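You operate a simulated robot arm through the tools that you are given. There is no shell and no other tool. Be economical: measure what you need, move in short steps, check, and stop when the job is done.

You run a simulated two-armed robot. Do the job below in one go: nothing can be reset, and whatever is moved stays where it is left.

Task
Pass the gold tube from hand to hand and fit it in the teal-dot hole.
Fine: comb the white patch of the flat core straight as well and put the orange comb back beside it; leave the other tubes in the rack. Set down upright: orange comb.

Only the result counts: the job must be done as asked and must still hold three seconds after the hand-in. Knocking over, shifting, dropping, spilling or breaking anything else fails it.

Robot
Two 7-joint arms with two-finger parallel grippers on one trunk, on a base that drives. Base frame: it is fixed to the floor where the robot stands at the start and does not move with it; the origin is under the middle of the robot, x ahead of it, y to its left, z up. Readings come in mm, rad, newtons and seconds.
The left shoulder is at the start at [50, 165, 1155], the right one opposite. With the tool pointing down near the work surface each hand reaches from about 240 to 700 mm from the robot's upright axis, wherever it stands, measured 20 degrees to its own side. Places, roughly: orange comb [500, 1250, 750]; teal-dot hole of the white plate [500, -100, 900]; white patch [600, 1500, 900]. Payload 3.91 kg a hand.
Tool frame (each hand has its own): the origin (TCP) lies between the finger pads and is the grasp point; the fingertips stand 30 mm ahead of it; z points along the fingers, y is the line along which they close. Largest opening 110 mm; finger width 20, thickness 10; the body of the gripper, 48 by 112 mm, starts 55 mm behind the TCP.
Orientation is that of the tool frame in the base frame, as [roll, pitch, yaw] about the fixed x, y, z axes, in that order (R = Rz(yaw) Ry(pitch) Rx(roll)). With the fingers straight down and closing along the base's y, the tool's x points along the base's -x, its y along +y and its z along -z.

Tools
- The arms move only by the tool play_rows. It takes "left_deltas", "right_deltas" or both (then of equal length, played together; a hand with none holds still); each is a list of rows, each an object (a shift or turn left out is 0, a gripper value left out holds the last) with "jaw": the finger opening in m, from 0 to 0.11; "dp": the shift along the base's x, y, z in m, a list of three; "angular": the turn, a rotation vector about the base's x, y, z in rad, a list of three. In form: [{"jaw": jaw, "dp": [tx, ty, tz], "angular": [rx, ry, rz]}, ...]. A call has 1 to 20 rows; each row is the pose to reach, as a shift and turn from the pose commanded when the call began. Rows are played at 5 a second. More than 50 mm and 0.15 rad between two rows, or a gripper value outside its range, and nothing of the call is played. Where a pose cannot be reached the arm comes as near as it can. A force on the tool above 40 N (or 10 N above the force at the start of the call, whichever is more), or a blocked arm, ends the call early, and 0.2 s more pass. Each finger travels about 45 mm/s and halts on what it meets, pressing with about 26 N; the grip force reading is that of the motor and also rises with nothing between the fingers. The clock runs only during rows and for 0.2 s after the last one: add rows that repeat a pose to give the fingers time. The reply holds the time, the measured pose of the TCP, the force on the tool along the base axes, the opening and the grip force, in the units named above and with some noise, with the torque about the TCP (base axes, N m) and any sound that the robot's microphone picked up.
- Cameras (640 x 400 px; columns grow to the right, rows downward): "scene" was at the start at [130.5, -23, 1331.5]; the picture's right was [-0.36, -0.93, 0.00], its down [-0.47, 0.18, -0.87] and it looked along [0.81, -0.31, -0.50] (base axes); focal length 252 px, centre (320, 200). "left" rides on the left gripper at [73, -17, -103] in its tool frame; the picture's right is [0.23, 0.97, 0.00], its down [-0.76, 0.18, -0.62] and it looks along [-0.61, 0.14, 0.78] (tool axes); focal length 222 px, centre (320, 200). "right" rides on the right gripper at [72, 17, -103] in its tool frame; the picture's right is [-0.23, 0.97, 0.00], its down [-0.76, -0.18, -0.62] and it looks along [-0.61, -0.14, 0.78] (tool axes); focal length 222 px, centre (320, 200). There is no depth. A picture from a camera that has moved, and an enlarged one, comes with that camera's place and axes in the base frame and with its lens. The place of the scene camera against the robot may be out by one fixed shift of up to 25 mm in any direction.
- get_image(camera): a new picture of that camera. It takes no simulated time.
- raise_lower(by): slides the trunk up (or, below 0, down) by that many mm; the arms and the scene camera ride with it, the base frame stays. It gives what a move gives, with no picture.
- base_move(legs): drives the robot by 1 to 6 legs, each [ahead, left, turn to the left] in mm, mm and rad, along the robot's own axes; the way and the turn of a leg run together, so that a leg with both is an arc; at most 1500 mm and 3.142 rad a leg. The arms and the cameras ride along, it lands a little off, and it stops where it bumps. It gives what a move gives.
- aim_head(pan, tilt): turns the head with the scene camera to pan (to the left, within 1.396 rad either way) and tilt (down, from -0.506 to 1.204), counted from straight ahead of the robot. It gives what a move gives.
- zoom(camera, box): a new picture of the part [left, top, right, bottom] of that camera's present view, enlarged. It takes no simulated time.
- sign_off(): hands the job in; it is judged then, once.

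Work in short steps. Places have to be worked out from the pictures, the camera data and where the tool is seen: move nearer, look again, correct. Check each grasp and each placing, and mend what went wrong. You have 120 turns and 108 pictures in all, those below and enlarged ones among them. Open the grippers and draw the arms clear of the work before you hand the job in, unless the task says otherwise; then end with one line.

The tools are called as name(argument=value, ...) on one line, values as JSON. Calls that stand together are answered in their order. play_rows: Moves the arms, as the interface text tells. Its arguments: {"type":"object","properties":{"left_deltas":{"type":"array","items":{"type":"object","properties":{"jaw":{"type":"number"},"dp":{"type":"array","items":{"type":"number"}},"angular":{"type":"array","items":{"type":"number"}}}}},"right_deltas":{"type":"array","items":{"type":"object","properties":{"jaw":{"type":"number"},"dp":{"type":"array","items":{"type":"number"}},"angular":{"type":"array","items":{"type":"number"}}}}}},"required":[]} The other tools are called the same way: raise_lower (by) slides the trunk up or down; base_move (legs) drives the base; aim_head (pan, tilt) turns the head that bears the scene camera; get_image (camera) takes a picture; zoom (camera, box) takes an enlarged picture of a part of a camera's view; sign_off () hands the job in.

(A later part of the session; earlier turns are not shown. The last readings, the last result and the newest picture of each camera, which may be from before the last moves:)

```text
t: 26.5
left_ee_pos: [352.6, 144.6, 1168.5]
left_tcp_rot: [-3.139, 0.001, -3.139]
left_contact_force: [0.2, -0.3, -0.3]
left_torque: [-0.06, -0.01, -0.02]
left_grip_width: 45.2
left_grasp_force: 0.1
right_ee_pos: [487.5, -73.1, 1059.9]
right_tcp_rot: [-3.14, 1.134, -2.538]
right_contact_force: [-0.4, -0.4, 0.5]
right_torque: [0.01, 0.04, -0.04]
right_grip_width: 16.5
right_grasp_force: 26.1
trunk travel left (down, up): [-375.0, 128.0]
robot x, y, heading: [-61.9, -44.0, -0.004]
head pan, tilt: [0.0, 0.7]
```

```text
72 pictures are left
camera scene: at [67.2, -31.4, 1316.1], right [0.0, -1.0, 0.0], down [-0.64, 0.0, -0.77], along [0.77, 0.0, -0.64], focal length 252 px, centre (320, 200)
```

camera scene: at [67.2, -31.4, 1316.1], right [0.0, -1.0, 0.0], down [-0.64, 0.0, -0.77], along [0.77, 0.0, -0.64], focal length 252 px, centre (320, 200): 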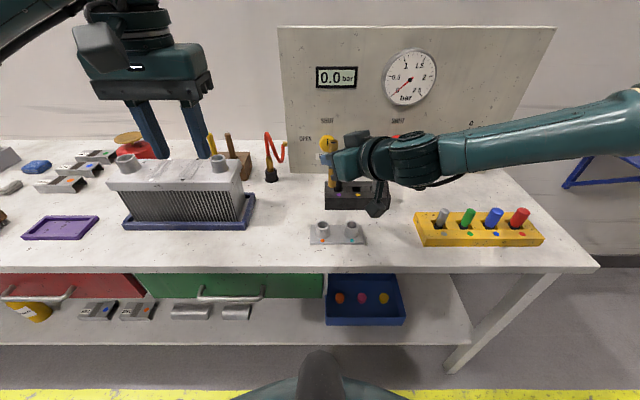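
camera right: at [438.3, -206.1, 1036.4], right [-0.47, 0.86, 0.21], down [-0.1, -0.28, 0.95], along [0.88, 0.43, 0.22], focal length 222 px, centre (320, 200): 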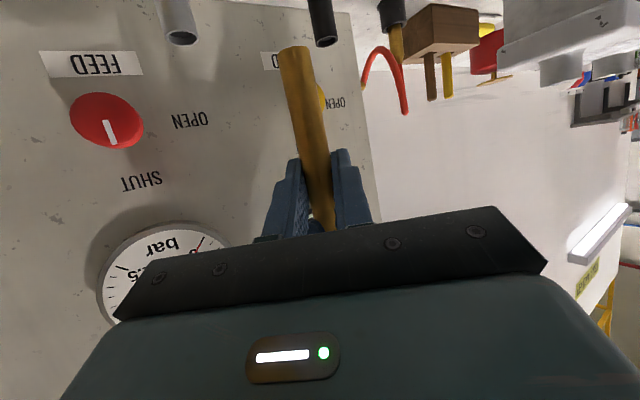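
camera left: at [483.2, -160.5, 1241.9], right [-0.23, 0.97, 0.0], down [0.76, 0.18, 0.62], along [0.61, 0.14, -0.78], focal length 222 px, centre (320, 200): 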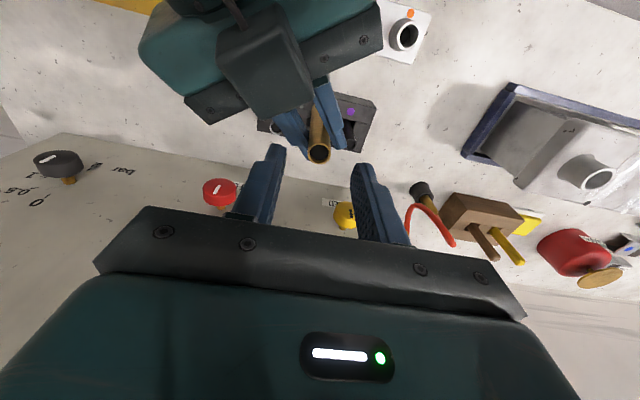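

I move the tube over the hole with its bottom about 15–20 mm above the rim, then look from both sides.

play_rows(right_deltas=[{"dp": [-0.01, -0.025, 0]}, {"dp": [-0.0205, -0.0482, -0.005]}, {"dp": [-0.0205, -0.0482, -0.03]}, {"dp": [-0.0205, -0.0482, -0.055]}, {"dp": [-0.0205, -0.0482, -0.075]}, {"dp": [-0.0205, -0.0482, -0.075]}])

get_image(camera="scene")

zoom(camera="left", box=[80, 20, 280, 160])

get_image(camera="right")

```text
t: 27.9
left_ee_pos: [353.4, 143.1, 1168.0]
left_tcp_rot: [-3.141, 0.001, -3.138]
left_contact_force: [0.1, -0.1, 0.8]
left_torque: [0.01, -0.01, -0.01]
left_grip_width: 44.8
left_grasp_force: 0.0
right_ee_pos: [468.5, -121.9, 1038.1]
right_tcp_rot: [3.14, 1.13, -2.541]
right_contact_force: [-0.3, -0.4, 0.1]
right_torque: [-0.03, 0.02, 0.0]
right_grip_width: 16.9
right_grasp_force: 26.5
right hand out of reach, approached as far as the arm can: row 3, 4, 5, 6
trunk travel left (down, up): [-375.0, 128.0]
robot x, y, heading: [-59.2, -38.7, -0.003]
head pan, tilt: [0.0, 0.7]
```

```text
71 pictures are left
camera scene: at [67.8, -32.2, 1316.0], right [0.0, -1.0, 0.0], down [-0.64, 0.0, -0.76], along [0.76, 0.0, -0.64], focal length 252 px, centre (320, 200)
```

scene: 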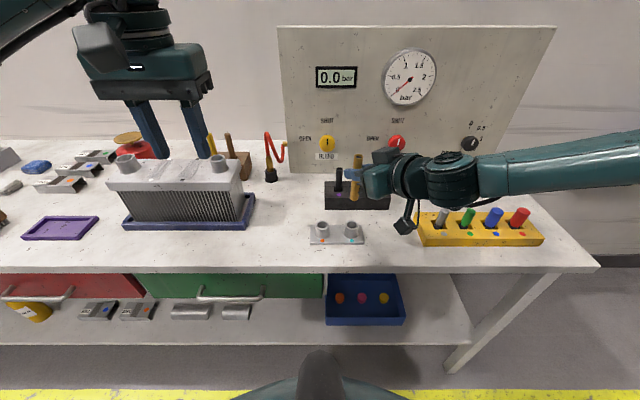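

```text
2.86 times, centred on (180, 90) of left
camera zoom: at [281.2, 127.8, 1271.4], right [-0.23, 0.97, 0.0], down [0.76, 0.18, 0.62], along [0.61, 0.14, -0.78], focal length 635 px, centre (720, 514)
```

zoom: 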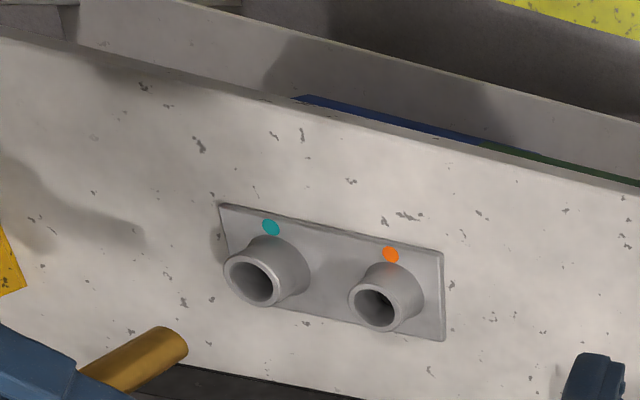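

```text
69 pictures are left
camera right: at [355.4, -177.3, 1015.9], right [-0.47, 0.86, 0.21], down [-0.1, -0.28, 0.95], along [0.88, 0.43, 0.22], focal length 222 px, centre (320, 200)
```

right: 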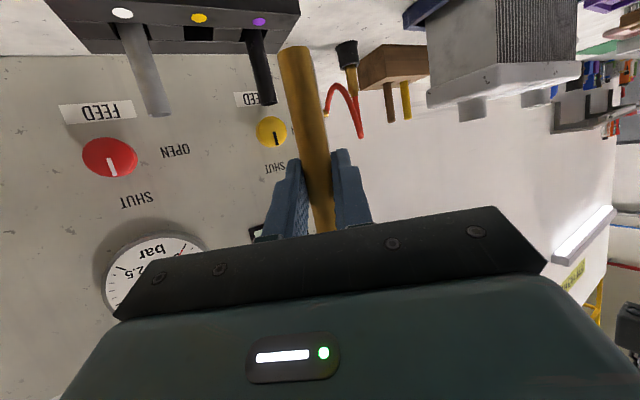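

The arm can't go lower in this posture, so I lower the trunk, which carries the arms straight down.

raise_lower(by=-60)

get_image(camera="scene")

zoom(camera="left", box=[70, 0, 270, 160])

get_image(camera="right")

```text
t: 28.9
left_ee_pos: [353.7, 144.0, 1108.8]
left_tcp_rot: [3.14, 0.001, -3.14]
left_contact_force: [0.0, 0.0, 0.5]
left_torque: [0.01, 0.01, -0.01]
left_grip_width: 44.9
left_grasp_force: 0.1
right_ee_pos: [468.7, -120.6, 979.1]
right_tcp_rot: [-3.141, 1.132, -2.542]
right_contact_force: [0.3, 0.2, -0.1]
right_torque: [-0.01, 0.0, -0.01]
right_grip_width: 17.0
right_grasp_force: 26.4
trunk travel left (down, up): [-315.0, 188.0]
robot x, y, heading: [-62.9, -41.5, 0.002]
head pan, tilt: [0.0, 0.7]
```

```text
68 pictures are left
camera scene: at [67.6, -32.2, 1256.1], right [0.0, -1.0, 0.0], down [-0.64, 0.0, -0.77], along [0.77, 0.0, -0.64], focal length 252 px, centre (320, 200)
```

scene: 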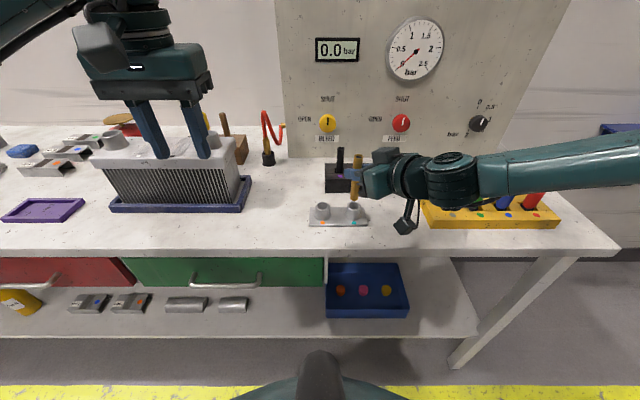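

```text
2.50 times, centred on (170, 80) of left
camera zoom: at [281.0, 127.8, 1211.5], right [-0.23, 0.97, 0.0], down [0.76, 0.18, 0.62], along [0.61, 0.14, -0.78], focal length 555 px, centre (695, 500)
```

zoom: 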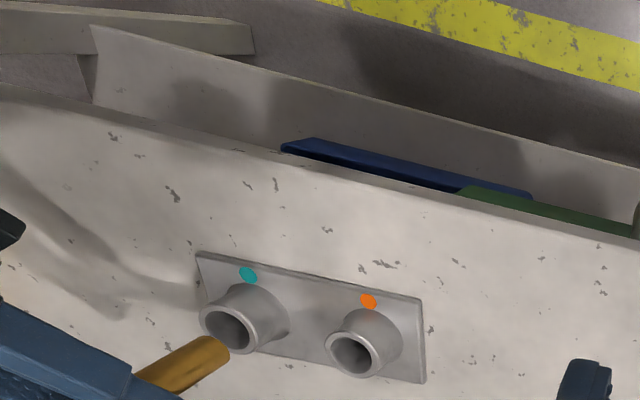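

```text
66 pictures are left
camera right: at [355.3, -177.2, 956.1], right [-0.47, 0.86, 0.21], down [-0.1, -0.28, 0.95], along [0.88, 0.43, 0.22], focal length 222 px, centre (320, 200)
```

right: 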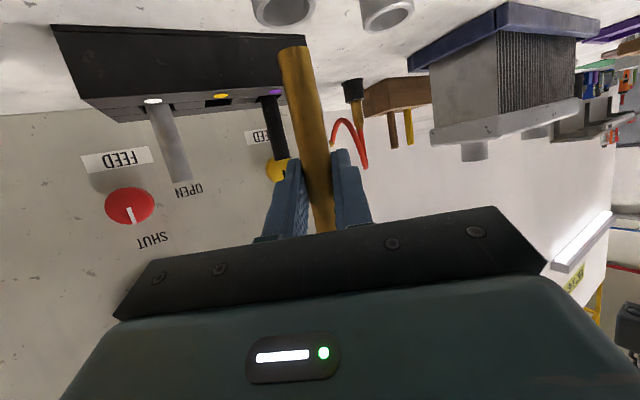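

Both views show the tube slightly beyond the hole. I zoom in to measure the offset accurately.

zoom(camera="left", box=[110, 95, 190, 160])

zoom(camera="right", box=[230, 0, 430, 120])

zoom(camera="scene", box=[300, 140, 420, 235])

```text
6.15 times, centred on (150, 128) of left
camera zoom: at [281.0, 127.8, 1211.5], right [-0.23, 0.97, 0.0], down [0.76, 0.18, 0.62], along [0.61, 0.14, -0.78], focal length 1367 px, centre (1366, 646)
```

zoom: 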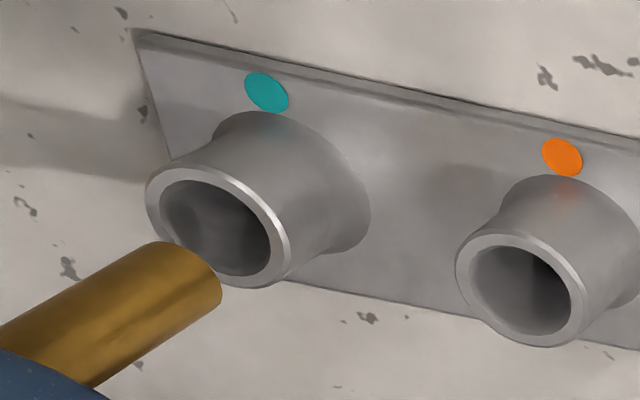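

```text
3.20 times, centred on (330, 60) of right
camera zoom: at [355.3, -177.2, 956.1], right [-0.47, 0.86, 0.21], down [-0.1, -0.28, 0.95], along [0.88, 0.43, 0.22], focal length 711 px, centre (288, 648)
```

zoom: 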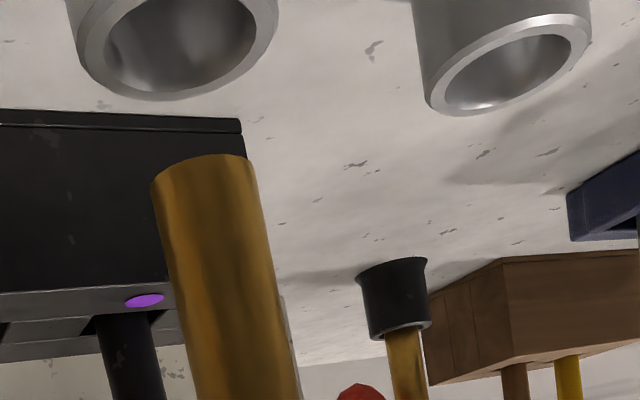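

```text
4.21 times, centred on (360, 188) of scene
camera zoom: at [67.6, -32.2, 1256.1], right [0.0, -1.0, 0.0], down [-0.64, 0.0, -0.77], along [0.77, 0.0, -0.64], focal length 1060 px, centre (152, 253)
```

zoom: 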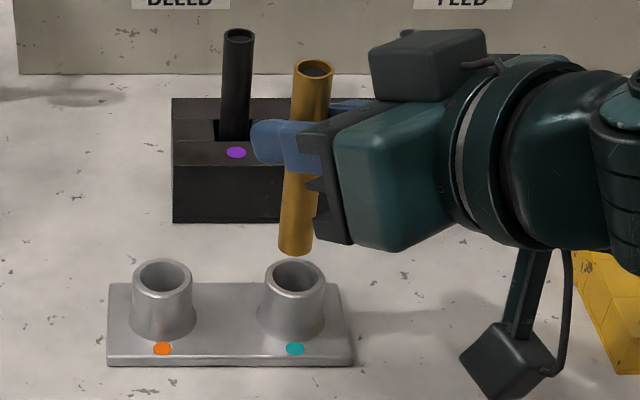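

Measured: the tube bottom is about 5 mm too far in x and ~1.5 mm in y. I correct with the arm.

play_rows(right_deltas=[{"dp": [-0.005, -0.0017, 0]}, {"dp": [-0.005, -0.0017, 0]}])

zoom(camera="left", box=[110, 95, 190, 160])

```text
t: 29.5
left_ee_pos: [354.3, 144.5, 1108.4]
left_tcp_rot: [-3.141, 0.0, -3.139]
left_contact_force: [0.5, -0.3, 0.5]
left_torque: [0.04, -0.04, -0.02]
left_grip_width: 45.2
left_grasp_force: 0.1
right_ee_pos: [462.9, -122.9, 980.4]
right_tcp_rot: [3.141, 1.132, -2.542]
right_contact_force: [-0.7, 0.2, 0.2]
right_torque: [-0.03, 0.0, 0.03]
right_grip_width: 16.6
right_grasp_force: 25.7
trunk travel left (down, up): [-315.0, 188.0]
robot x, y, heading: [-66.3, -42.0, 0.0]
head pan, tilt: [0.0, 0.7]
```

```text
6.15 times, centred on (150, 128) of left
camera zoom: at [281.2, 127.8, 1211.3], right [-0.23, 0.97, 0.0], down [0.76, 0.18, 0.62], along [0.61, 0.14, -0.78], focal length 1367 px, centre (1366, 646)
```

zoom: 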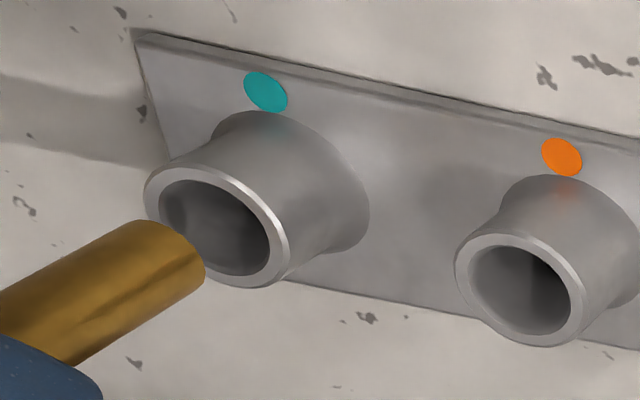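

The tube axis now points at the hole centre. I lower the trunk by 30 mm to start the insertion.

raise_lower(by=-30)

zoom(camera="left", box=[90, 80, 190, 160])

zoom(camera="scene", box=[300, 130, 420, 225])

```text
t: 30.2
left_ee_pos: [353.7, 143.3, 1077.6]
left_tcp_rot: [3.142, 0.001, -3.141]
left_contact_force: [-0.2, 0.3, -0.8]
left_torque: [0.01, 0.01, 0.0]
left_grip_width: 45.0
left_grasp_force: 0.0
right_ee_pos: [463.9, -122.9, 949.3]
right_tcp_rot: [3.141, 1.131, -2.542]
right_contact_force: [-0.3, 0.6, -0.1]
right_torque: [0.0, 0.0, -0.06]
right_grip_width: 16.7
right_grasp_force: 25.3
trunk travel left (down, up): [-285.0, 218.0]
robot x, y, heading: [-65.3, -41.0, 0.0]
head pan, tilt: [0.0, 0.7]
```

```text
5.00 times, centred on (140, 120) of left
camera zoom: at [281.0, 127.8, 1181.4], right [-0.23, 0.97, 0.0], down [0.76, 0.18, 0.62], along [0.61, 0.14, -0.78], focal length 1111 px, centre (1220, 600)
```

zoom: 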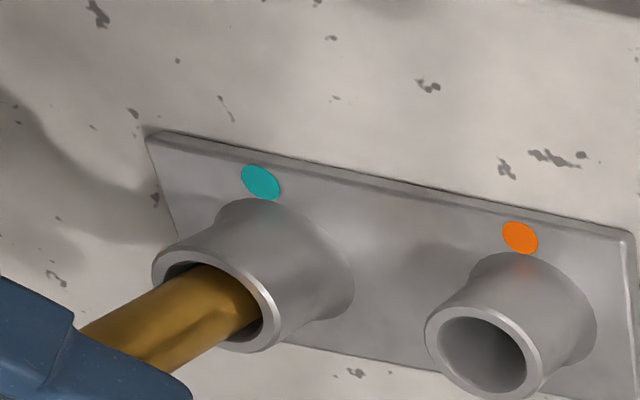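

```text
4.21 times, centred on (360, 178) of scene
camera zoom: at [67.6, -32.2, 1226.0], right [0.0, -1.0, 0.0], down [-0.64, 0.0, -0.77], along [0.77, 0.0, -0.64], focal length 1060 px, centre (152, 295)
```

zoom: 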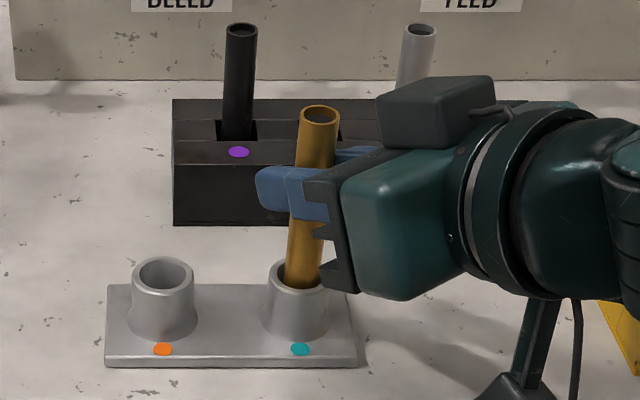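

The tube has entered about 10 mm with no force. I lower another 12 mm, watching the force.

raise_lower(by=-12)

zoom(camera="left", box=[90, 80, 190, 160])

```text
t: 30.8
left_ee_pos: [354.9, 142.3, 1065.9]
left_tcp_rot: [3.141, 0.001, -3.138]
left_contact_force: [-0.2, 0.2, -0.5]
left_torque: [0.0, -0.01, 0.0]
left_grip_width: 45.2
left_grasp_force: 0.0
right_ee_pos: [462.6, -122.9, 937.4]
right_tcp_rot: [3.14, 1.13, -2.541]
right_contact_force: [0.7, 0.6, 0.5]
right_torque: [0.01, -0.01, -0.03]
right_grip_width: 16.8
right_grasp_force: 25.7
trunk travel left (down, up): [-273.0, 230.0]
robot x, y, heading: [-63.5, -40.8, -0.002]
head pan, tilt: [0.0, 0.7]
```

```text
5.00 times, centred on (140, 120) of left
camera zoom: at [281.0, 127.8, 1169.4], right [-0.23, 0.97, 0.0], down [0.76, 0.18, 0.62], along [0.61, 0.14, -0.78], focal length 1111 px, centre (1220, 600)
```

zoom: 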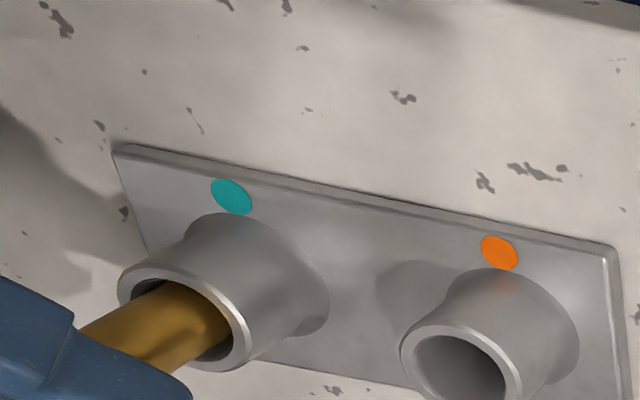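

Still free. I lower 6 mm more and check force.

raise_lower(by=-6)

```text
t: 31.4
left_ee_pos: [353.3, 143.8, 1061.2]
left_tcp_rot: [-3.141, 0.001, -3.14]
left_contact_force: [0.4, 0.4, 0.3]
left_torque: [0.0, -0.02, -0.01]
left_grip_width: 45.0
left_grasp_force: 0.0
right_ee_pos: [462.6, -121.9, 930.7]
right_tcp_rot: [3.141, 1.133, -2.542]
right_contact_force: [1.3, 0.1, 0.8]
right_torque: [0.05, -0.03, 0.01]
right_grip_width: 16.5
right_grasp_force: 26.4
trunk travel left (down, up): [-267.0, 236.0]
robot x, y, heading: [-64.2, -39.3, -0.003]
head pan, tilt: [0.0, 0.7]
```

raise_lower(by=-4)

zoom(camera="scene", box=[300, 120, 420, 215])

```text
t: 31.9
left_ee_pos: [351.7, 143.9, 1057.2]
left_tcp_rot: [-3.141, 0.0, -3.139]
left_contact_force: [0.6, 0.0, 0.9]
left_torque: [0.01, 0.04, -0.01]
left_grip_width: 44.9
left_grasp_force: 0.0
right_ee_pos: [462.8, -122.0, 932.1]
right_tcp_rot: [-3.134, 1.138, -2.535]
right_contact_force: [-2.1, -1.7, 17.4]
right_torque: [-0.08, 0.01, -0.03]
right_grip_width: 17.0
right_grasp_force: 25.3
trunk travel left (down, up): [-263.0, 240.0]
robot x, y, heading: [-63.1, -43.6, 0.0]
head pan, tilt: [0.0, 0.7]
```

```text
4.21 times, centred on (360, 168) of scene
camera zoom: at [66.1, -32.2, 1204.5], right [0.0, -1.0, 0.0], down [-0.64, 0.0, -0.77], along [0.77, 0.0, -0.64], focal length 1060 px, centre (152, 337)
```

zoom: 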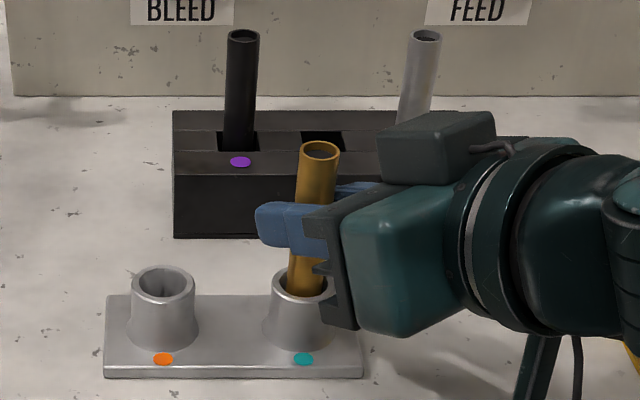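

Contact of 17 N: the tube rests on something after ~25–30 mm. I ease off 2 mm and open the fingers slightly to let it settle.

raise_lower(by=3)

play_rows(right_deltas=[{"jaw": 0.02}, {"jaw": 0.024}, {"jaw": 0.024}, {"jaw": 0.024}])

zoom(camera="scene", box=[300, 120, 420, 215])

zoom(camera="left", box=[60, 80, 190, 180])

```text
t: 32.4
left_ee_pos: [352.6, 144.4, 1058.9]
left_tcp_rot: [-3.14, 0.001, -3.139]
left_contact_force: [0.6, 0.1, -0.3]
left_torque: [-0.04, 0.03, 0.02]
left_grip_width: 44.9
left_grasp_force: 0.0
right_ee_pos: [463.1, -122.8, 931.4]
right_tcp_rot: [-3.138, 1.135, -2.539]
right_contact_force: [4.1, 1.5, 13.3]
right_torque: [0.19, -0.35, 0.01]
right_grip_width: 16.7
right_grasp_force: 26.2
trunk travel left (down, up): [-266.0, 237.0]
robot x, y, heading: [-65.2, -41.6, -0.003]
head pan, tilt: [0.0, 0.7]
```

```text
t: 33.4
left_ee_pos: [354.1, 143.7, 1058.8]
left_tcp_rot: [3.141, 0.001, -3.141]
left_contact_force: [-0.3, -0.5, -0.1]
left_torque: [0.02, -0.01, -0.02]
left_grip_width: 45.1
left_grasp_force: 0.0
right_ee_pos: [463.5, -122.5, 929.4]
right_tcp_rot: [3.14, 1.13, -2.541]
right_contact_force: [0.3, -0.2, 0.4]
right_torque: [0.05, 0.02, 0.01]
right_grip_width: 23.9
right_grasp_force: 0.1
trunk travel left (down, up): [-266.0, 237.0]
robot x, y, heading: [-63.5, -41.8, -0.001]
head pan, tilt: [0.0, 0.7]
```

```text
4.21 times, centred on (360, 168) of scene
camera zoom: at [67.8, -32.1, 1207.0], right [0.0, -1.0, 0.0], down [-0.64, 0.0, -0.76], along [0.76, 0.0, -0.64], focal length 1060 px, centre (152, 337)
```

zoom: 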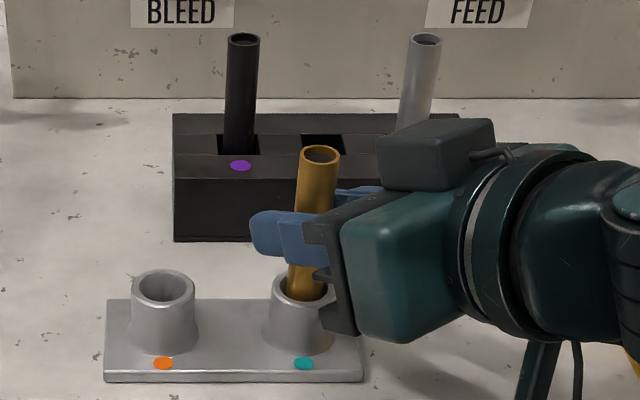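

```text
4.00 times, centred on (125, 130) of left
camera zoom: at [281.1, 127.8, 1162.4], right [-0.23, 0.97, 0.0], down [0.76, 0.18, 0.62], along [0.61, 0.14, -0.78], focal length 888 px, centre (1100, 480)
```

zoom: 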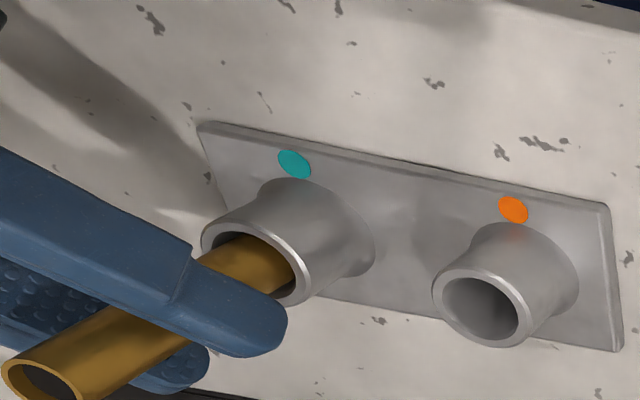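

The tube stands in the socket. I open wide and raise the trunk straight up so the fingers leave the tube vertically.

play_rows(right_deltas=[{"jaw": 0.04}, {"jaw": 0.06}, {"jaw": 0.06}, {"jaw": 0.06}])

raise_lower(by=105)

zoom(camera="scene", box=[300, 150, 420, 245])

zoom(camera="left", box=[70, 50, 230, 170])

```text
t: 34.4
left_ee_pos: [353.7, 143.1, 1059.7]
left_tcp_rot: [3.141, -0.001, -3.141]
left_contact_force: [0.7, 0.8, -0.1]
left_torque: [0.02, 0.01, 0.03]
left_grip_width: 45.0
left_grasp_force: 0.0
right_ee_pos: [464.0, -123.8, 930.6]
right_tcp_rot: [3.14, 1.132, -2.542]
right_contact_force: [-0.2, 0.3, 0.6]
right_torque: [0.0, -0.02, 0.02]
right_grip_width: 60.0
right_grasp_force: 0.0
trunk travel left (down, up): [-266.0, 237.0]
robot x, y, heading: [-65.1, -40.4, -0.0]
head pan, tilt: [0.0, 0.7]
```

```text
t: 35.8
left_ee_pos: [353.0, 143.1, 1163.8]
left_tcp_rot: [-3.139, 0.001, -3.14]
left_contact_force: [0.4, 0.4, 0.8]
left_torque: [-0.01, -0.01, -0.01]
left_grip_width: 44.9
left_grasp_force: 0.0
right_ee_pos: [464.8, -122.4, 1035.5]
right_tcp_rot: [3.14, 1.133, -2.54]
right_contact_force: [0.8, 0.9, 0.1]
right_torque: [0.03, 0.02, -0.01]
right_grip_width: 60.1
right_grasp_force: 0.1
trunk travel left (down, up): [-371.0, 132.0]
robot x, y, heading: [-63.6, -40.0, 0.0]
head pan, tilt: [0.0, 0.7]
```

```text
4.21 times, centred on (360, 198) of scene
camera zoom: at [67.9, -32.1, 1312.0], right [0.0, -1.0, 0.0], down [-0.64, 0.0, -0.76], along [0.76, 0.0, -0.64], focal length 1060 px, centre (152, 210)
```

zoom: 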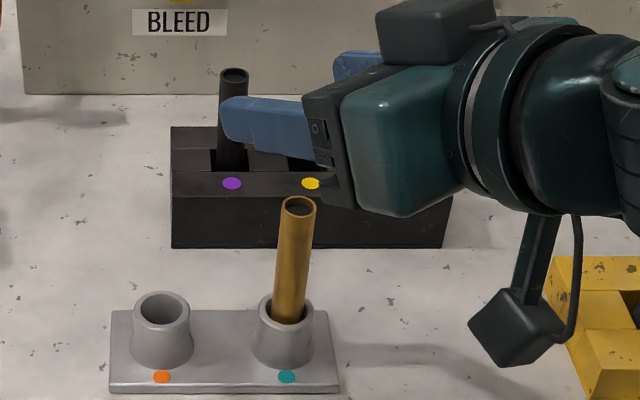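

```text
3.33 times, centred on (150, 110) of left
camera zoom: at [281.3, 127.8, 1267.3], right [-0.23, 0.97, 0.0], down [0.76, 0.18, 0.62], along [0.61, 0.14, -0.78], focal length 740 px, centre (887, 500)
```

zoom: 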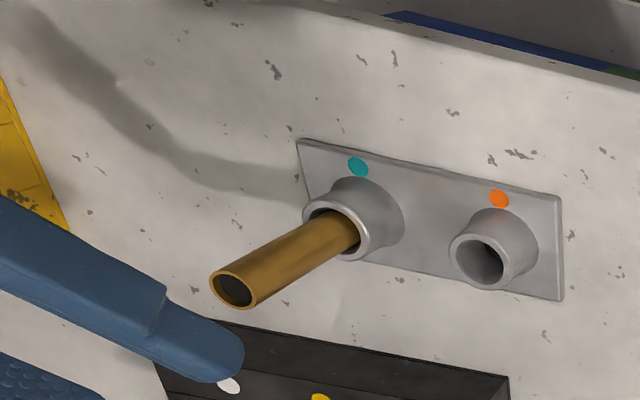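

The tube stands seated in the teal hole, top at z≈961. Now I withdraw the right arm: undo the yaw while moving right and up.

play_rows(right_deltas=[{"dp": [0, 0, 0.02]}, {"dp": [0, -0.02, 0.04]}, {"dp": [0, -0.05, 0.06], "angular": [0, 0, -0.14]}, {"dp": [-0.01, -0.08, 0.06], "angular": [0, 0, -0.28]}, {"dp": [-0.03, -0.11, 0.06], "angular": [0, 0, -0.42]}, {"dp": [-0.04, -0.14, 0.06], "angular": [0, 0, -0.56]}, {"dp": [-0.05, -0.16, 0.06], "angular": [0, 0, -0.6]}, {"dp": [-0.05, -0.17, 0.06], "angular": [0, 0, -0.6]}])

play_rows(right_deltas=[{"angular": [0, 0.14, 0]}, {"dp": [0, -0.01, 0], "angular": [0, 0.28, 0]}, {"dp": [0, -0.02, 0.01], "angular": [0, 0.42, 0]}, {"dp": [-0.01, -0.03, 0.02], "angular": [0, 0.56, 0]}, {"dp": [-0.02, -0.03, 0.025], "angular": [0, 0.7, 0]}, {"dp": [-0.03, -0.03, 0.03], "angular": [0, 0.84, 0]}, {"dp": [-0.04, -0.03, 0.03], "angular": [0, 0.98, 0]}, {"dp": [-0.05, -0.03, 0.03], "angular": [0, 1.12, 0]}, {"dp": [-0.05, -0.03, 0.03], "angular": [0, 1.134, 0]}])

get_image(camera="scene")

```text
t: 37.6
left_ee_pos: [354.3, 144.1, 1165.0]
left_tcp_rot: [-3.141, 0.001, -3.14]
left_contact_force: [-0.2, 0.2, 0.4]
left_torque: [0.01, 0.01, -0.01]
left_grip_width: 45.2
left_grasp_force: 0.1
right_ee_pos: [414.3, -293.4, 1096.0]
right_tcp_rot: [3.14, 1.132, -3.14]
right_contact_force: [0.0, -0.7, 0.3]
right_torque: [0.0, 0.03, 0.01]
right_grip_width: 60.0
right_grasp_force: 0.1
trunk travel left (down, up): [-371.0, 132.0]
robot x, y, heading: [-62.4, -43.4, 0.001]
head pan, tilt: [0.0, 0.7]
```

```text
t: 39.6
left_ee_pos: [353.8, 143.0, 1165.0]
left_tcp_rot: [-3.14, -0.001, -3.14]
left_contact_force: [-0.5, 0.1, 0.4]
left_torque: [0.02, -0.01, -0.02]
left_grip_width: 45.2
left_grasp_force: 0.0
right_ee_pos: [362.9, -321.7, 1125.6]
right_tcp_rot: [3.14, -0.005, -3.14]
right_contact_force: [-0.6, -0.7, 0.7]
right_torque: [0.01, -0.02, 0.0]
right_grip_width: 60.0
right_grasp_force: 0.0
trunk travel left (down, up): [-371.0, 132.0]
robot x, y, heading: [-67.5, -38.5, -0.008]
head pan, tilt: [0.0, 0.7]
```

```text
53 pictures are left
camera scene: at [67.7, -32.2, 1312.1], right [0.0, -1.0, 0.0], down [-0.64, 0.0, -0.77], along [0.77, 0.0, -0.64], focal length 252 px, centre (320, 200)
```

scene: 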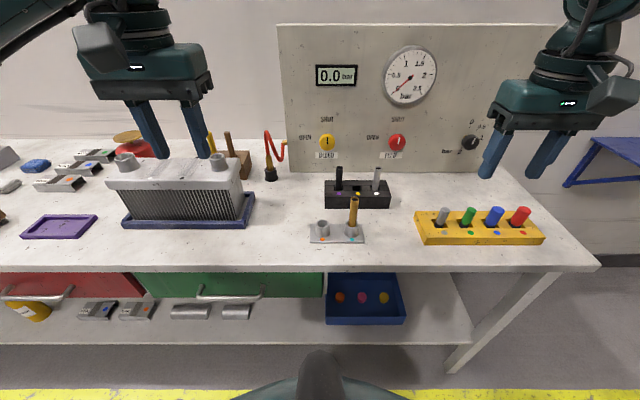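

The tube stays upright on its own. I drive left toward the comb area and look there.

base_move(legs=[[-80, 0, 0], [0, 950, 0]])

aim_head(pan=0.5, tilt=0.6)

get_image(camera="scene")

```text
t: 45.2
left_ee_pos: [273.5, 1079.8, 1165.4]
left_tcp_rot: [-3.138, 0.0, -3.139]
left_contact_force: [0.1, 0.5, 0.3]
left_torque: [-0.02, -0.01, 0.01]
left_grip_width: 44.9
left_grasp_force: 0.2
right_ee_pos: [282.7, 614.7, 1124.4]
right_tcp_rot: [3.14, -0.002, 3.141]
right_contact_force: [0.3, 0.1, 0.6]
right_torque: [0.0, 0.01, 0.03]
right_grip_width: 59.9
right_grasp_force: 0.0
trunk travel left (down, up): [-371.0, 132.0]
robot x, y, heading: [-142.7, 896.9, 0.005]
head pan, tilt: [0.0, 0.7]
```

```text
t: 46.1
left_ee_pos: [274.2, 1080.4, 1163.9]
left_tcp_rot: [3.141, 0.001, -3.14]
left_contact_force: [-0.9, 0.3, 0.6]
left_torque: [-0.03, 0.03, -0.02]
left_grip_width: 45.0
left_grasp_force: 0.1
right_ee_pos: [282.0, 614.2, 1124.7]
right_tcp_rot: [3.141, -0.001, 3.141]
right_contact_force: [-0.2, 0.1, 0.1]
right_torque: [-0.01, -0.02, 0.01]
right_grip_width: 59.9
right_grasp_force: 0.0
trunk travel left (down, up): [-371.0, 132.0]
robot x, y, heading: [-142.8, 895.6, -0.0]
head pan, tilt: [0.499, 0.6]
```

```text
52 pictures are left
camera scene: at [-19.6, 946.7, 1320.7], right [0.48, -0.88, 0.0], down [-0.5, -0.27, -0.82], along [0.72, 0.39, -0.57], focal length 252 px, centre (320, 200)
```

scene: 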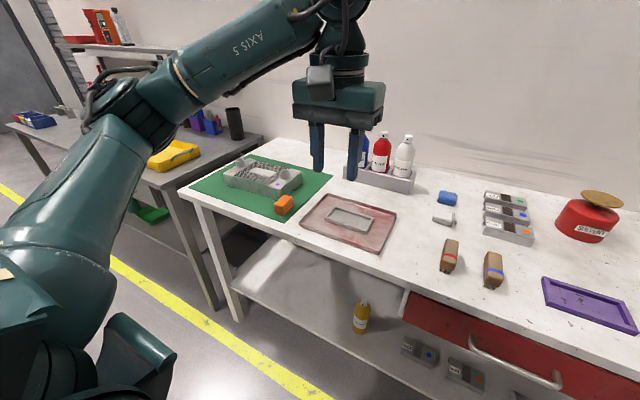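

I see the green mat with the core and the orange comb beside it. I zoom in.

zoom(camera="scene", box=[190, 140, 350, 240])

```text
4.00 times, centred on (270, 190) of scene
camera zoom: at [-19.6, 946.7, 1320.7], right [0.48, -0.88, 0.0], down [-0.5, -0.27, -0.82], along [0.72, 0.39, -0.57], focal length 1007 px, centre (520, 240)
```

zoom: 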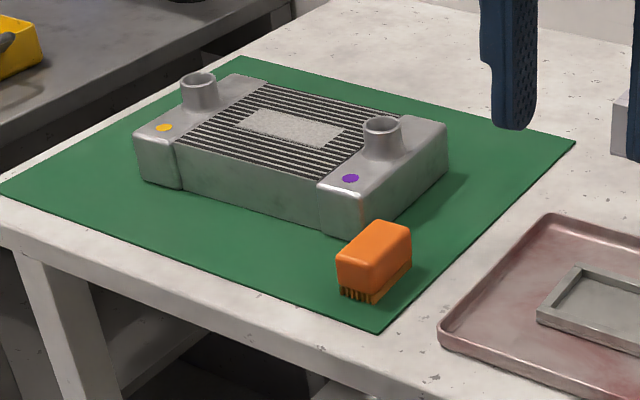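

The comb stands near [455, 1325] and the patch near [560, 1484] on top of the core. I drive so the left arm can reach both comfortably.

base_move(legs=[[0, 350, 0], [130, 0, 0]])

aim_head(pan=0.2, tilt=0.75)

get_image(camera="scene")

get_image(camera="left")

```text
t: 49.2
left_ee_pos: [403.6, 1430.8, 1163.9]
left_tcp_rot: [3.14, 0.0, -3.14]
left_contact_force: [0.3, 0.1, 0.1]
left_torque: [0.0, 0.02, -0.02]
left_grip_width: 45.3
left_grasp_force: 0.0
right_ee_pos: [413.1, 964.7, 1124.4]
right_tcp_rot: [-3.141, -0.004, 3.141]
right_contact_force: [0.0, 0.1, 0.1]
right_torque: [0.02, 0.02, -0.01]
right_grip_width: 60.0
right_grasp_force: 0.0
trunk travel left (down, up): [-371.0, 132.0]
robot x, y, heading: [-12.6, 1244.9, 0.001]
head pan, tilt: [0.499, 0.6]
```

```text
t: 50.0
left_ee_pos: [402.9, 1430.4, 1163.4]
left_tcp_rot: [-3.141, 0.0, -3.14]
left_contact_force: [-0.1, -0.3, -0.8]
left_torque: [0.0, 0.02, -0.04]
left_grip_width: 44.9
left_grasp_force: 0.1
right_ee_pos: [412.8, 964.5, 1124.7]
right_tcp_rot: [3.141, -0.002, -3.141]
right_contact_force: [0.5, 0.4, -0.1]
right_torque: [-0.02, -0.02, 0.01]
right_grip_width: 60.1
right_grasp_force: 0.1
trunk travel left (down, up): [-371.0, 132.0]
robot x, y, heading: [-13.4, 1244.2, -0.003]
head pan, tilt: [0.201, 0.75]
```

```text
50 pictures are left
camera scene: at [113.5, 1271.4, 1307.8], right [0.2, -0.98, 0.0], down [-0.67, -0.14, -0.73], along [0.72, 0.15, -0.68], focal length 252 px, centre (320, 200)
```

scene: 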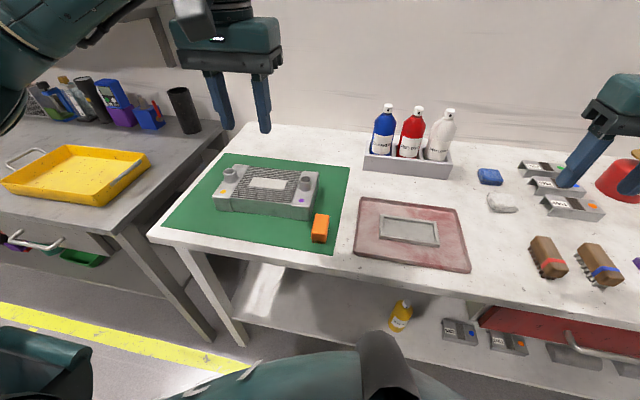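

```text
49 pictures are left
camera left: at [330.4, 1414.8, 1267.4], right [-0.23, 0.97, 0.0], down [0.76, 0.18, 0.62], along [0.61, 0.14, -0.78], focal length 222 px, centre (320, 200)
```

left: 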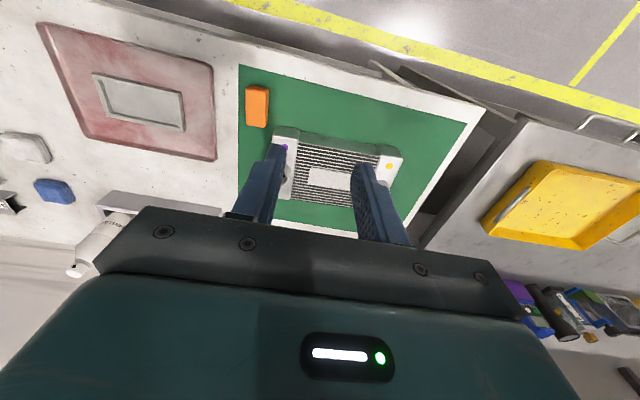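

zoom(camera="left", box=[225, 70, 425, 230])

zoom(camera="scene", box=[195, 150, 355, 260])

```text
2.50 times, centred on (325, 150) of left
camera zoom: at [330.4, 1414.8, 1267.4], right [-0.23, 0.97, 0.0], down [0.76, 0.18, 0.62], along [0.61, 0.14, -0.78], focal length 555 px, centre (308, 325)
```

zoom: 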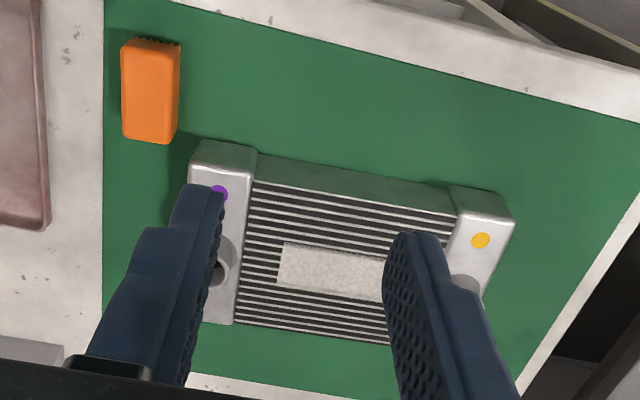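

```text
3.64 times, centred on (275, 205) of scene
camera zoom: at [113.5, 1271.4, 1307.8], right [0.2, -0.98, 0.0], down [-0.67, -0.14, -0.73], along [0.72, 0.15, -0.68], focal length 916 px, centre (484, 182)
```

zoom: 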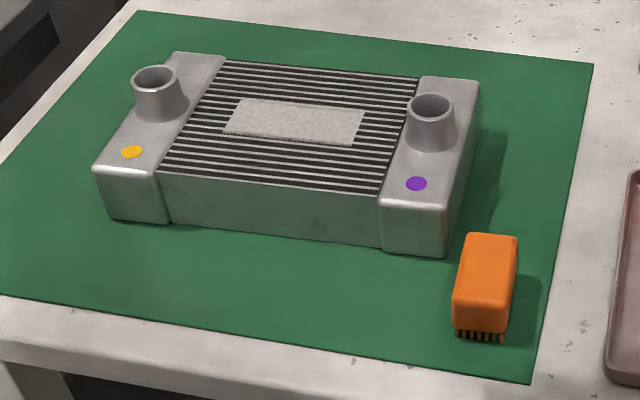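

The comb's long axis lies along x with teeth spaced along y, while the fins run along y, so I'll need to turn it 90°. I bring the left hand to hover over the comb, opened.

play_rows(left_deltas=[{"jaw": 0.06, "dp": [0.015, -0.03, -0.02]}, {"jaw": 0.075, "dp": [0.03, -0.06, -0.045]}, {"dp": [0.045, -0.08, -0.08]}, {"dp": [0.049, -0.09, -0.12]}, {"dp": [0.049, -0.09, -0.15]}, {"dp": [0.049, -0.09, -0.163]}, {"dp": [0.049, -0.09, -0.163]}])

get_image(camera="left")

```text
t: 51.6
left_ee_pos: [452.0, 1338.4, 1001.0]
left_tcp_rot: [-3.141, -0.001, -3.142]
left_contact_force: [-0.5, -0.5, 0.3]
left_torque: [-0.04, -0.01, -0.01]
left_grip_width: 75.2
left_grasp_force: 0.0
right_ee_pos: [412.1, 965.1, 1124.8]
right_tcp_rot: [3.14, -0.001, -3.14]
right_contact_force: [-0.4, -0.1, 0.1]
right_torque: [0.0, -0.04, 0.02]
right_grip_width: 60.2
right_grasp_force: 0.1
trunk travel left (down, up): [-371.0, 132.0]
robot x, y, heading: [-12.2, 1243.6, 0.002]
head pan, tilt: [0.201, 0.75]
```

```text
46 pictures are left
camera left: at [379.1, 1322.0, 1104.1], right [-0.23, 0.97, 0.0], down [0.76, 0.18, 0.62], along [0.61, 0.14, -0.78], focal length 222 px, centre (320, 200)
```

left: 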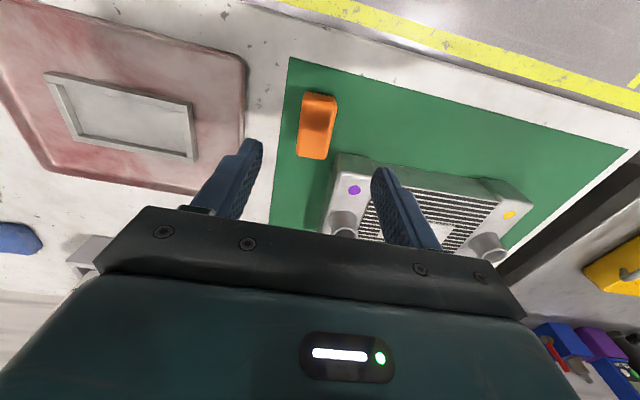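

zoom(camera="left", box=[270, 80, 530, 260])

```text
2.22 times, centred on (400, 170) of left
camera zoom: at [379.1, 1322.0, 1104.1], right [-0.23, 0.97, 0.0], down [0.76, 0.18, 0.62], along [0.61, 0.14, -0.78], focal length 494 px, centre (142, 267)
```

zoom: 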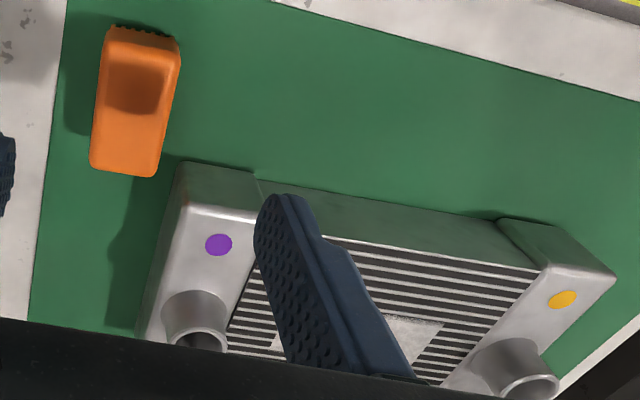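

I estimate the comb at x 437–493, y≈1337, top z≈887, with the core's tank corner close beside its far end; I'll grip near x≈456 to keep clear. I descend to just above it with a 50 mm opening and check.

play_rows(left_deltas=[{"jaw": 0.05, "dp": [0.004, -0.0015, -0.02], "angular": [0, 0, 0.06]}, {"dp": [0.004, -0.0015, -0.045], "angular": [0, 0, 0.06]}, {"dp": [0.004, -0.0015, -0.065], "angular": [0, 0, 0.06]}, {"dp": [0.004, -0.0015, -0.075], "angular": [0, 0, 0.06]}, {"dp": [0.004, -0.0015, -0.075], "angular": [0, 0, 0.06]}])

get_image(camera="left")

zoom(camera="scene", box=[245, 150, 365, 260])

```text
t: 52.9
left_ee_pos: [456.2, 1337.6, 926.9]
left_tcp_rot: [-3.141, 0.0, -3.079]
left_contact_force: [0.2, -0.6, 0.5]
left_torque: [-0.01, 0.0, -0.02]
left_grip_width: 50.1
left_grasp_force: 0.1
right_ee_pos: [412.4, 965.0, 1125.5]
right_tcp_rot: [3.138, -0.002, -3.141]
right_contact_force: [-0.3, -0.6, -0.6]
right_torque: [0.0, -0.01, -0.03]
right_grip_width: 59.9
right_grasp_force: 0.1
trunk travel left (down, up): [-371.0, 132.0]
robot x, y, heading: [-11.4, 1244.7, -0.003]
head pan, tilt: [0.201, 0.75]
```

```text
44 pictures are left
camera left: at [384.6, 1317.9, 1029.3], right [-0.29, 0.96, 0.0], down [0.75, 0.23, 0.62], along [0.6, 0.18, -0.78], focal length 222 px, centre (320, 200)
```

left: 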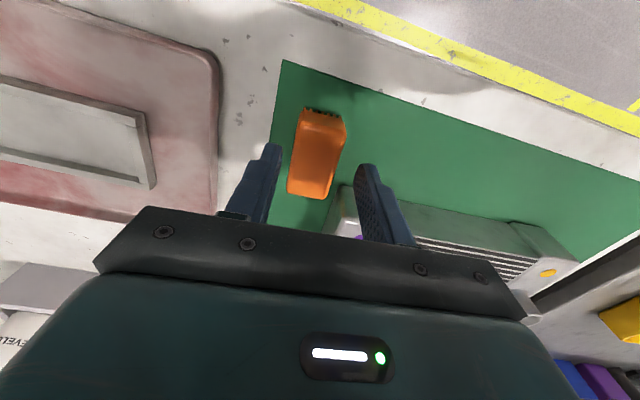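

```text
3.64 times, centred on (305, 205) of scene
camera zoom: at [113.4, 1271.3, 1307.8], right [0.2, -0.98, 0.0], down [-0.67, -0.14, -0.73], along [0.72, 0.15, -0.68], focal length 916 px, centre (374, 182)
```

zoom: 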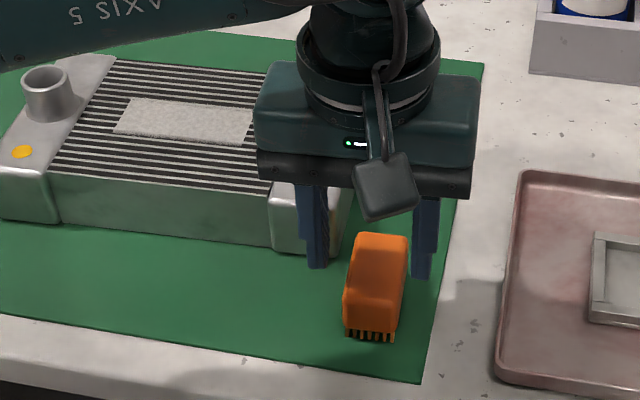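

The fingers straddle the comb centrally; its yaw is about +0.1 rad. I rotate slightly to match, descend 31 mm and close.

play_rows(left_deltas=[{"dp": [0.001, -0.001, -0.01], "angular": [0, 0, 0.045]}, {"dp": [0.001, -0.001, -0.022], "angular": [0, 0, 0.045]}, {"dp": [0.001, -0.001, -0.031], "angular": [0, 0, 0.045]}, {"jaw": 0.035, "dp": [0.001, -0.001, -0.031], "angular": [0, 0, 0.045]}, {"jaw": 0.02, "dp": [0.001, -0.001, -0.031], "angular": [0, 0, 0.045]}, {"jaw": 0.02, "dp": [0.001, -0.001, -0.031], "angular": [0, 0, 0.045]}, {"jaw": 0.02, "dp": [0.001, -0.001, -0.031], "angular": [0, 0, 0.045]}])

get_image(camera="left")

```text
t: 54.5
left_ee_pos: [457.2, 1336.9, 894.9]
left_tcp_rot: [3.141, -0.001, -3.035]
left_contact_force: [0.7, -0.5, -0.5]
left_torque: [-0.02, 0.0, 0.02]
left_grip_width: 33.3
left_grasp_force: 25.9
right_ee_pos: [412.9, 964.1, 1124.5]
right_tcp_rot: [3.141, -0.003, 3.14]
right_contact_force: [0.1, 0.5, 0.5]
right_torque: [0.03, 0.03, -0.02]
right_grip_width: 59.9
right_grasp_force: 0.0
trunk travel left (down, up): [-371.0, 132.0]
robot x, y, heading: [-14.3, 1247.5, 0.005]
head pan, tilt: [0.201, 0.75]
```

```text
42 pictures are left
camera left: at [386.4, 1313.6, 998.0], right [-0.33, 0.94, 0.0], down [0.74, 0.26, 0.62], along [0.59, 0.21, -0.78], focal length 222 px, centre (320, 200)
```

left: 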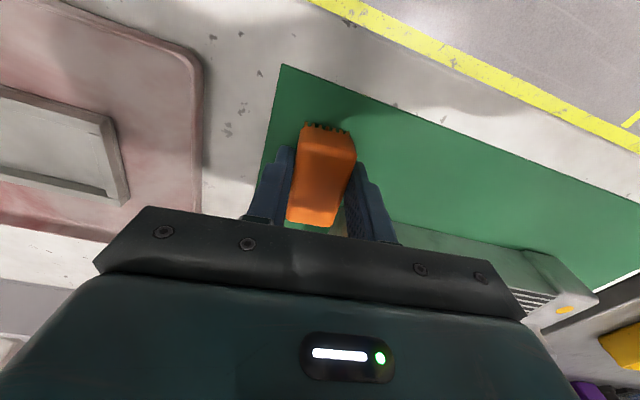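

Comb is held (33 mm). I lift it and move aside left so the wrist camera gets a clear view of the patch.

play_rows(left_deltas=[{"dp": [0, 0, 0.02]}, {"dp": [0, 0, 0.05]}, {"dp": [0, 0, 0.09]}, {"dp": [0, 0.02, 0.13]}, {"dp": [0, 0.06, 0.15]}, {"dp": [0, 0.1, 0.17]}, {"dp": [0, 0.14, 0.18]}, {"dp": [0, 0.18, 0.19]}, {"dp": [0, 0.22, 0.2]}, {"dp": [0, 0.25, 0.2]}, {"dp": [0, 0.25, 0.2]}])

get_image(camera="left")

zoom(camera="scene", box=[200, 140, 340, 240])

```text
t: 56.9
left_ee_pos: [456.2, 1587.1, 1096.5]
left_tcp_rot: [-3.141, 0.002, -3.034]
left_contact_force: [-0.1, 0.3, -1.2]
left_torque: [0.01, 0.01, -0.02]
left_grip_width: 33.3
left_grasp_force: 25.9
right_ee_pos: [412.8, 965.0, 1125.6]
right_tcp_rot: [3.14, -0.002, 3.141]
right_contact_force: [0.0, 0.3, 0.2]
right_torque: [0.02, 0.0, -0.01]
right_grip_width: 60.0
right_grasp_force: 0.1
trunk travel left (down, up): [-371.0, 132.0]
robot x, y, heading: [-15.9, 1244.5, 0.001]
head pan, tilt: [0.201, 0.75]
```

```text
41 pictures are left
camera left: at [386.1, 1563.8, 1199.2], right [-0.33, 0.94, 0.0], down [0.74, 0.26, 0.62], along [0.59, 0.21, -0.78], focal length 222 px, centre (320, 200)
```

left: 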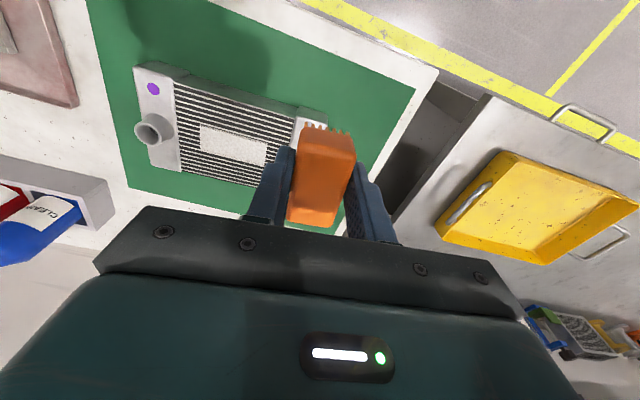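

```text
4.00 times, centred on (270, 190) of scene
camera zoom: at [113.5, 1271.1, 1307.8], right [0.2, -0.98, 0.0], down [-0.67, -0.14, -0.73], along [0.72, 0.15, -0.68], focal length 1007 px, centre (520, 240)
```

zoom: 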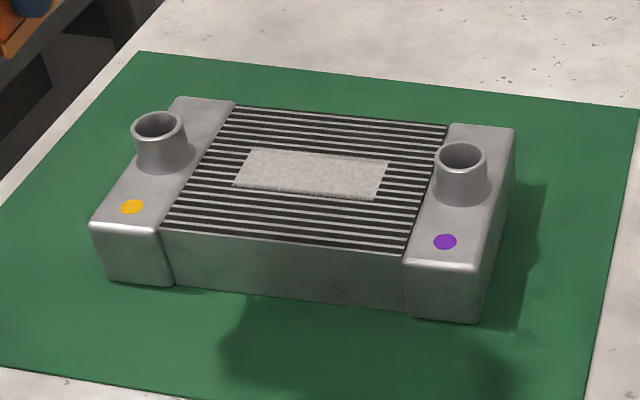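

The whole patch is in view; I zoom to measure its corners.

zoom(camera="left", box=[130, 60, 330, 200])

```text
2.86 times, centred on (230, 130) of left
camera zoom: at [386.1, 1563.8, 1199.2], right [-0.33, 0.94, 0.0], down [0.74, 0.26, 0.62], along [0.59, 0.21, -0.78], focal length 635 px, centre (577, 400)
```

zoom: 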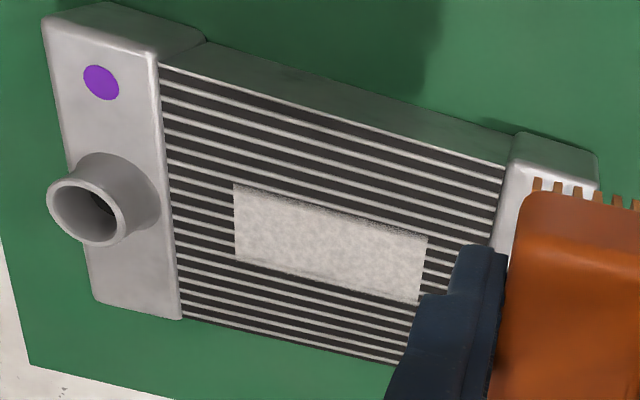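

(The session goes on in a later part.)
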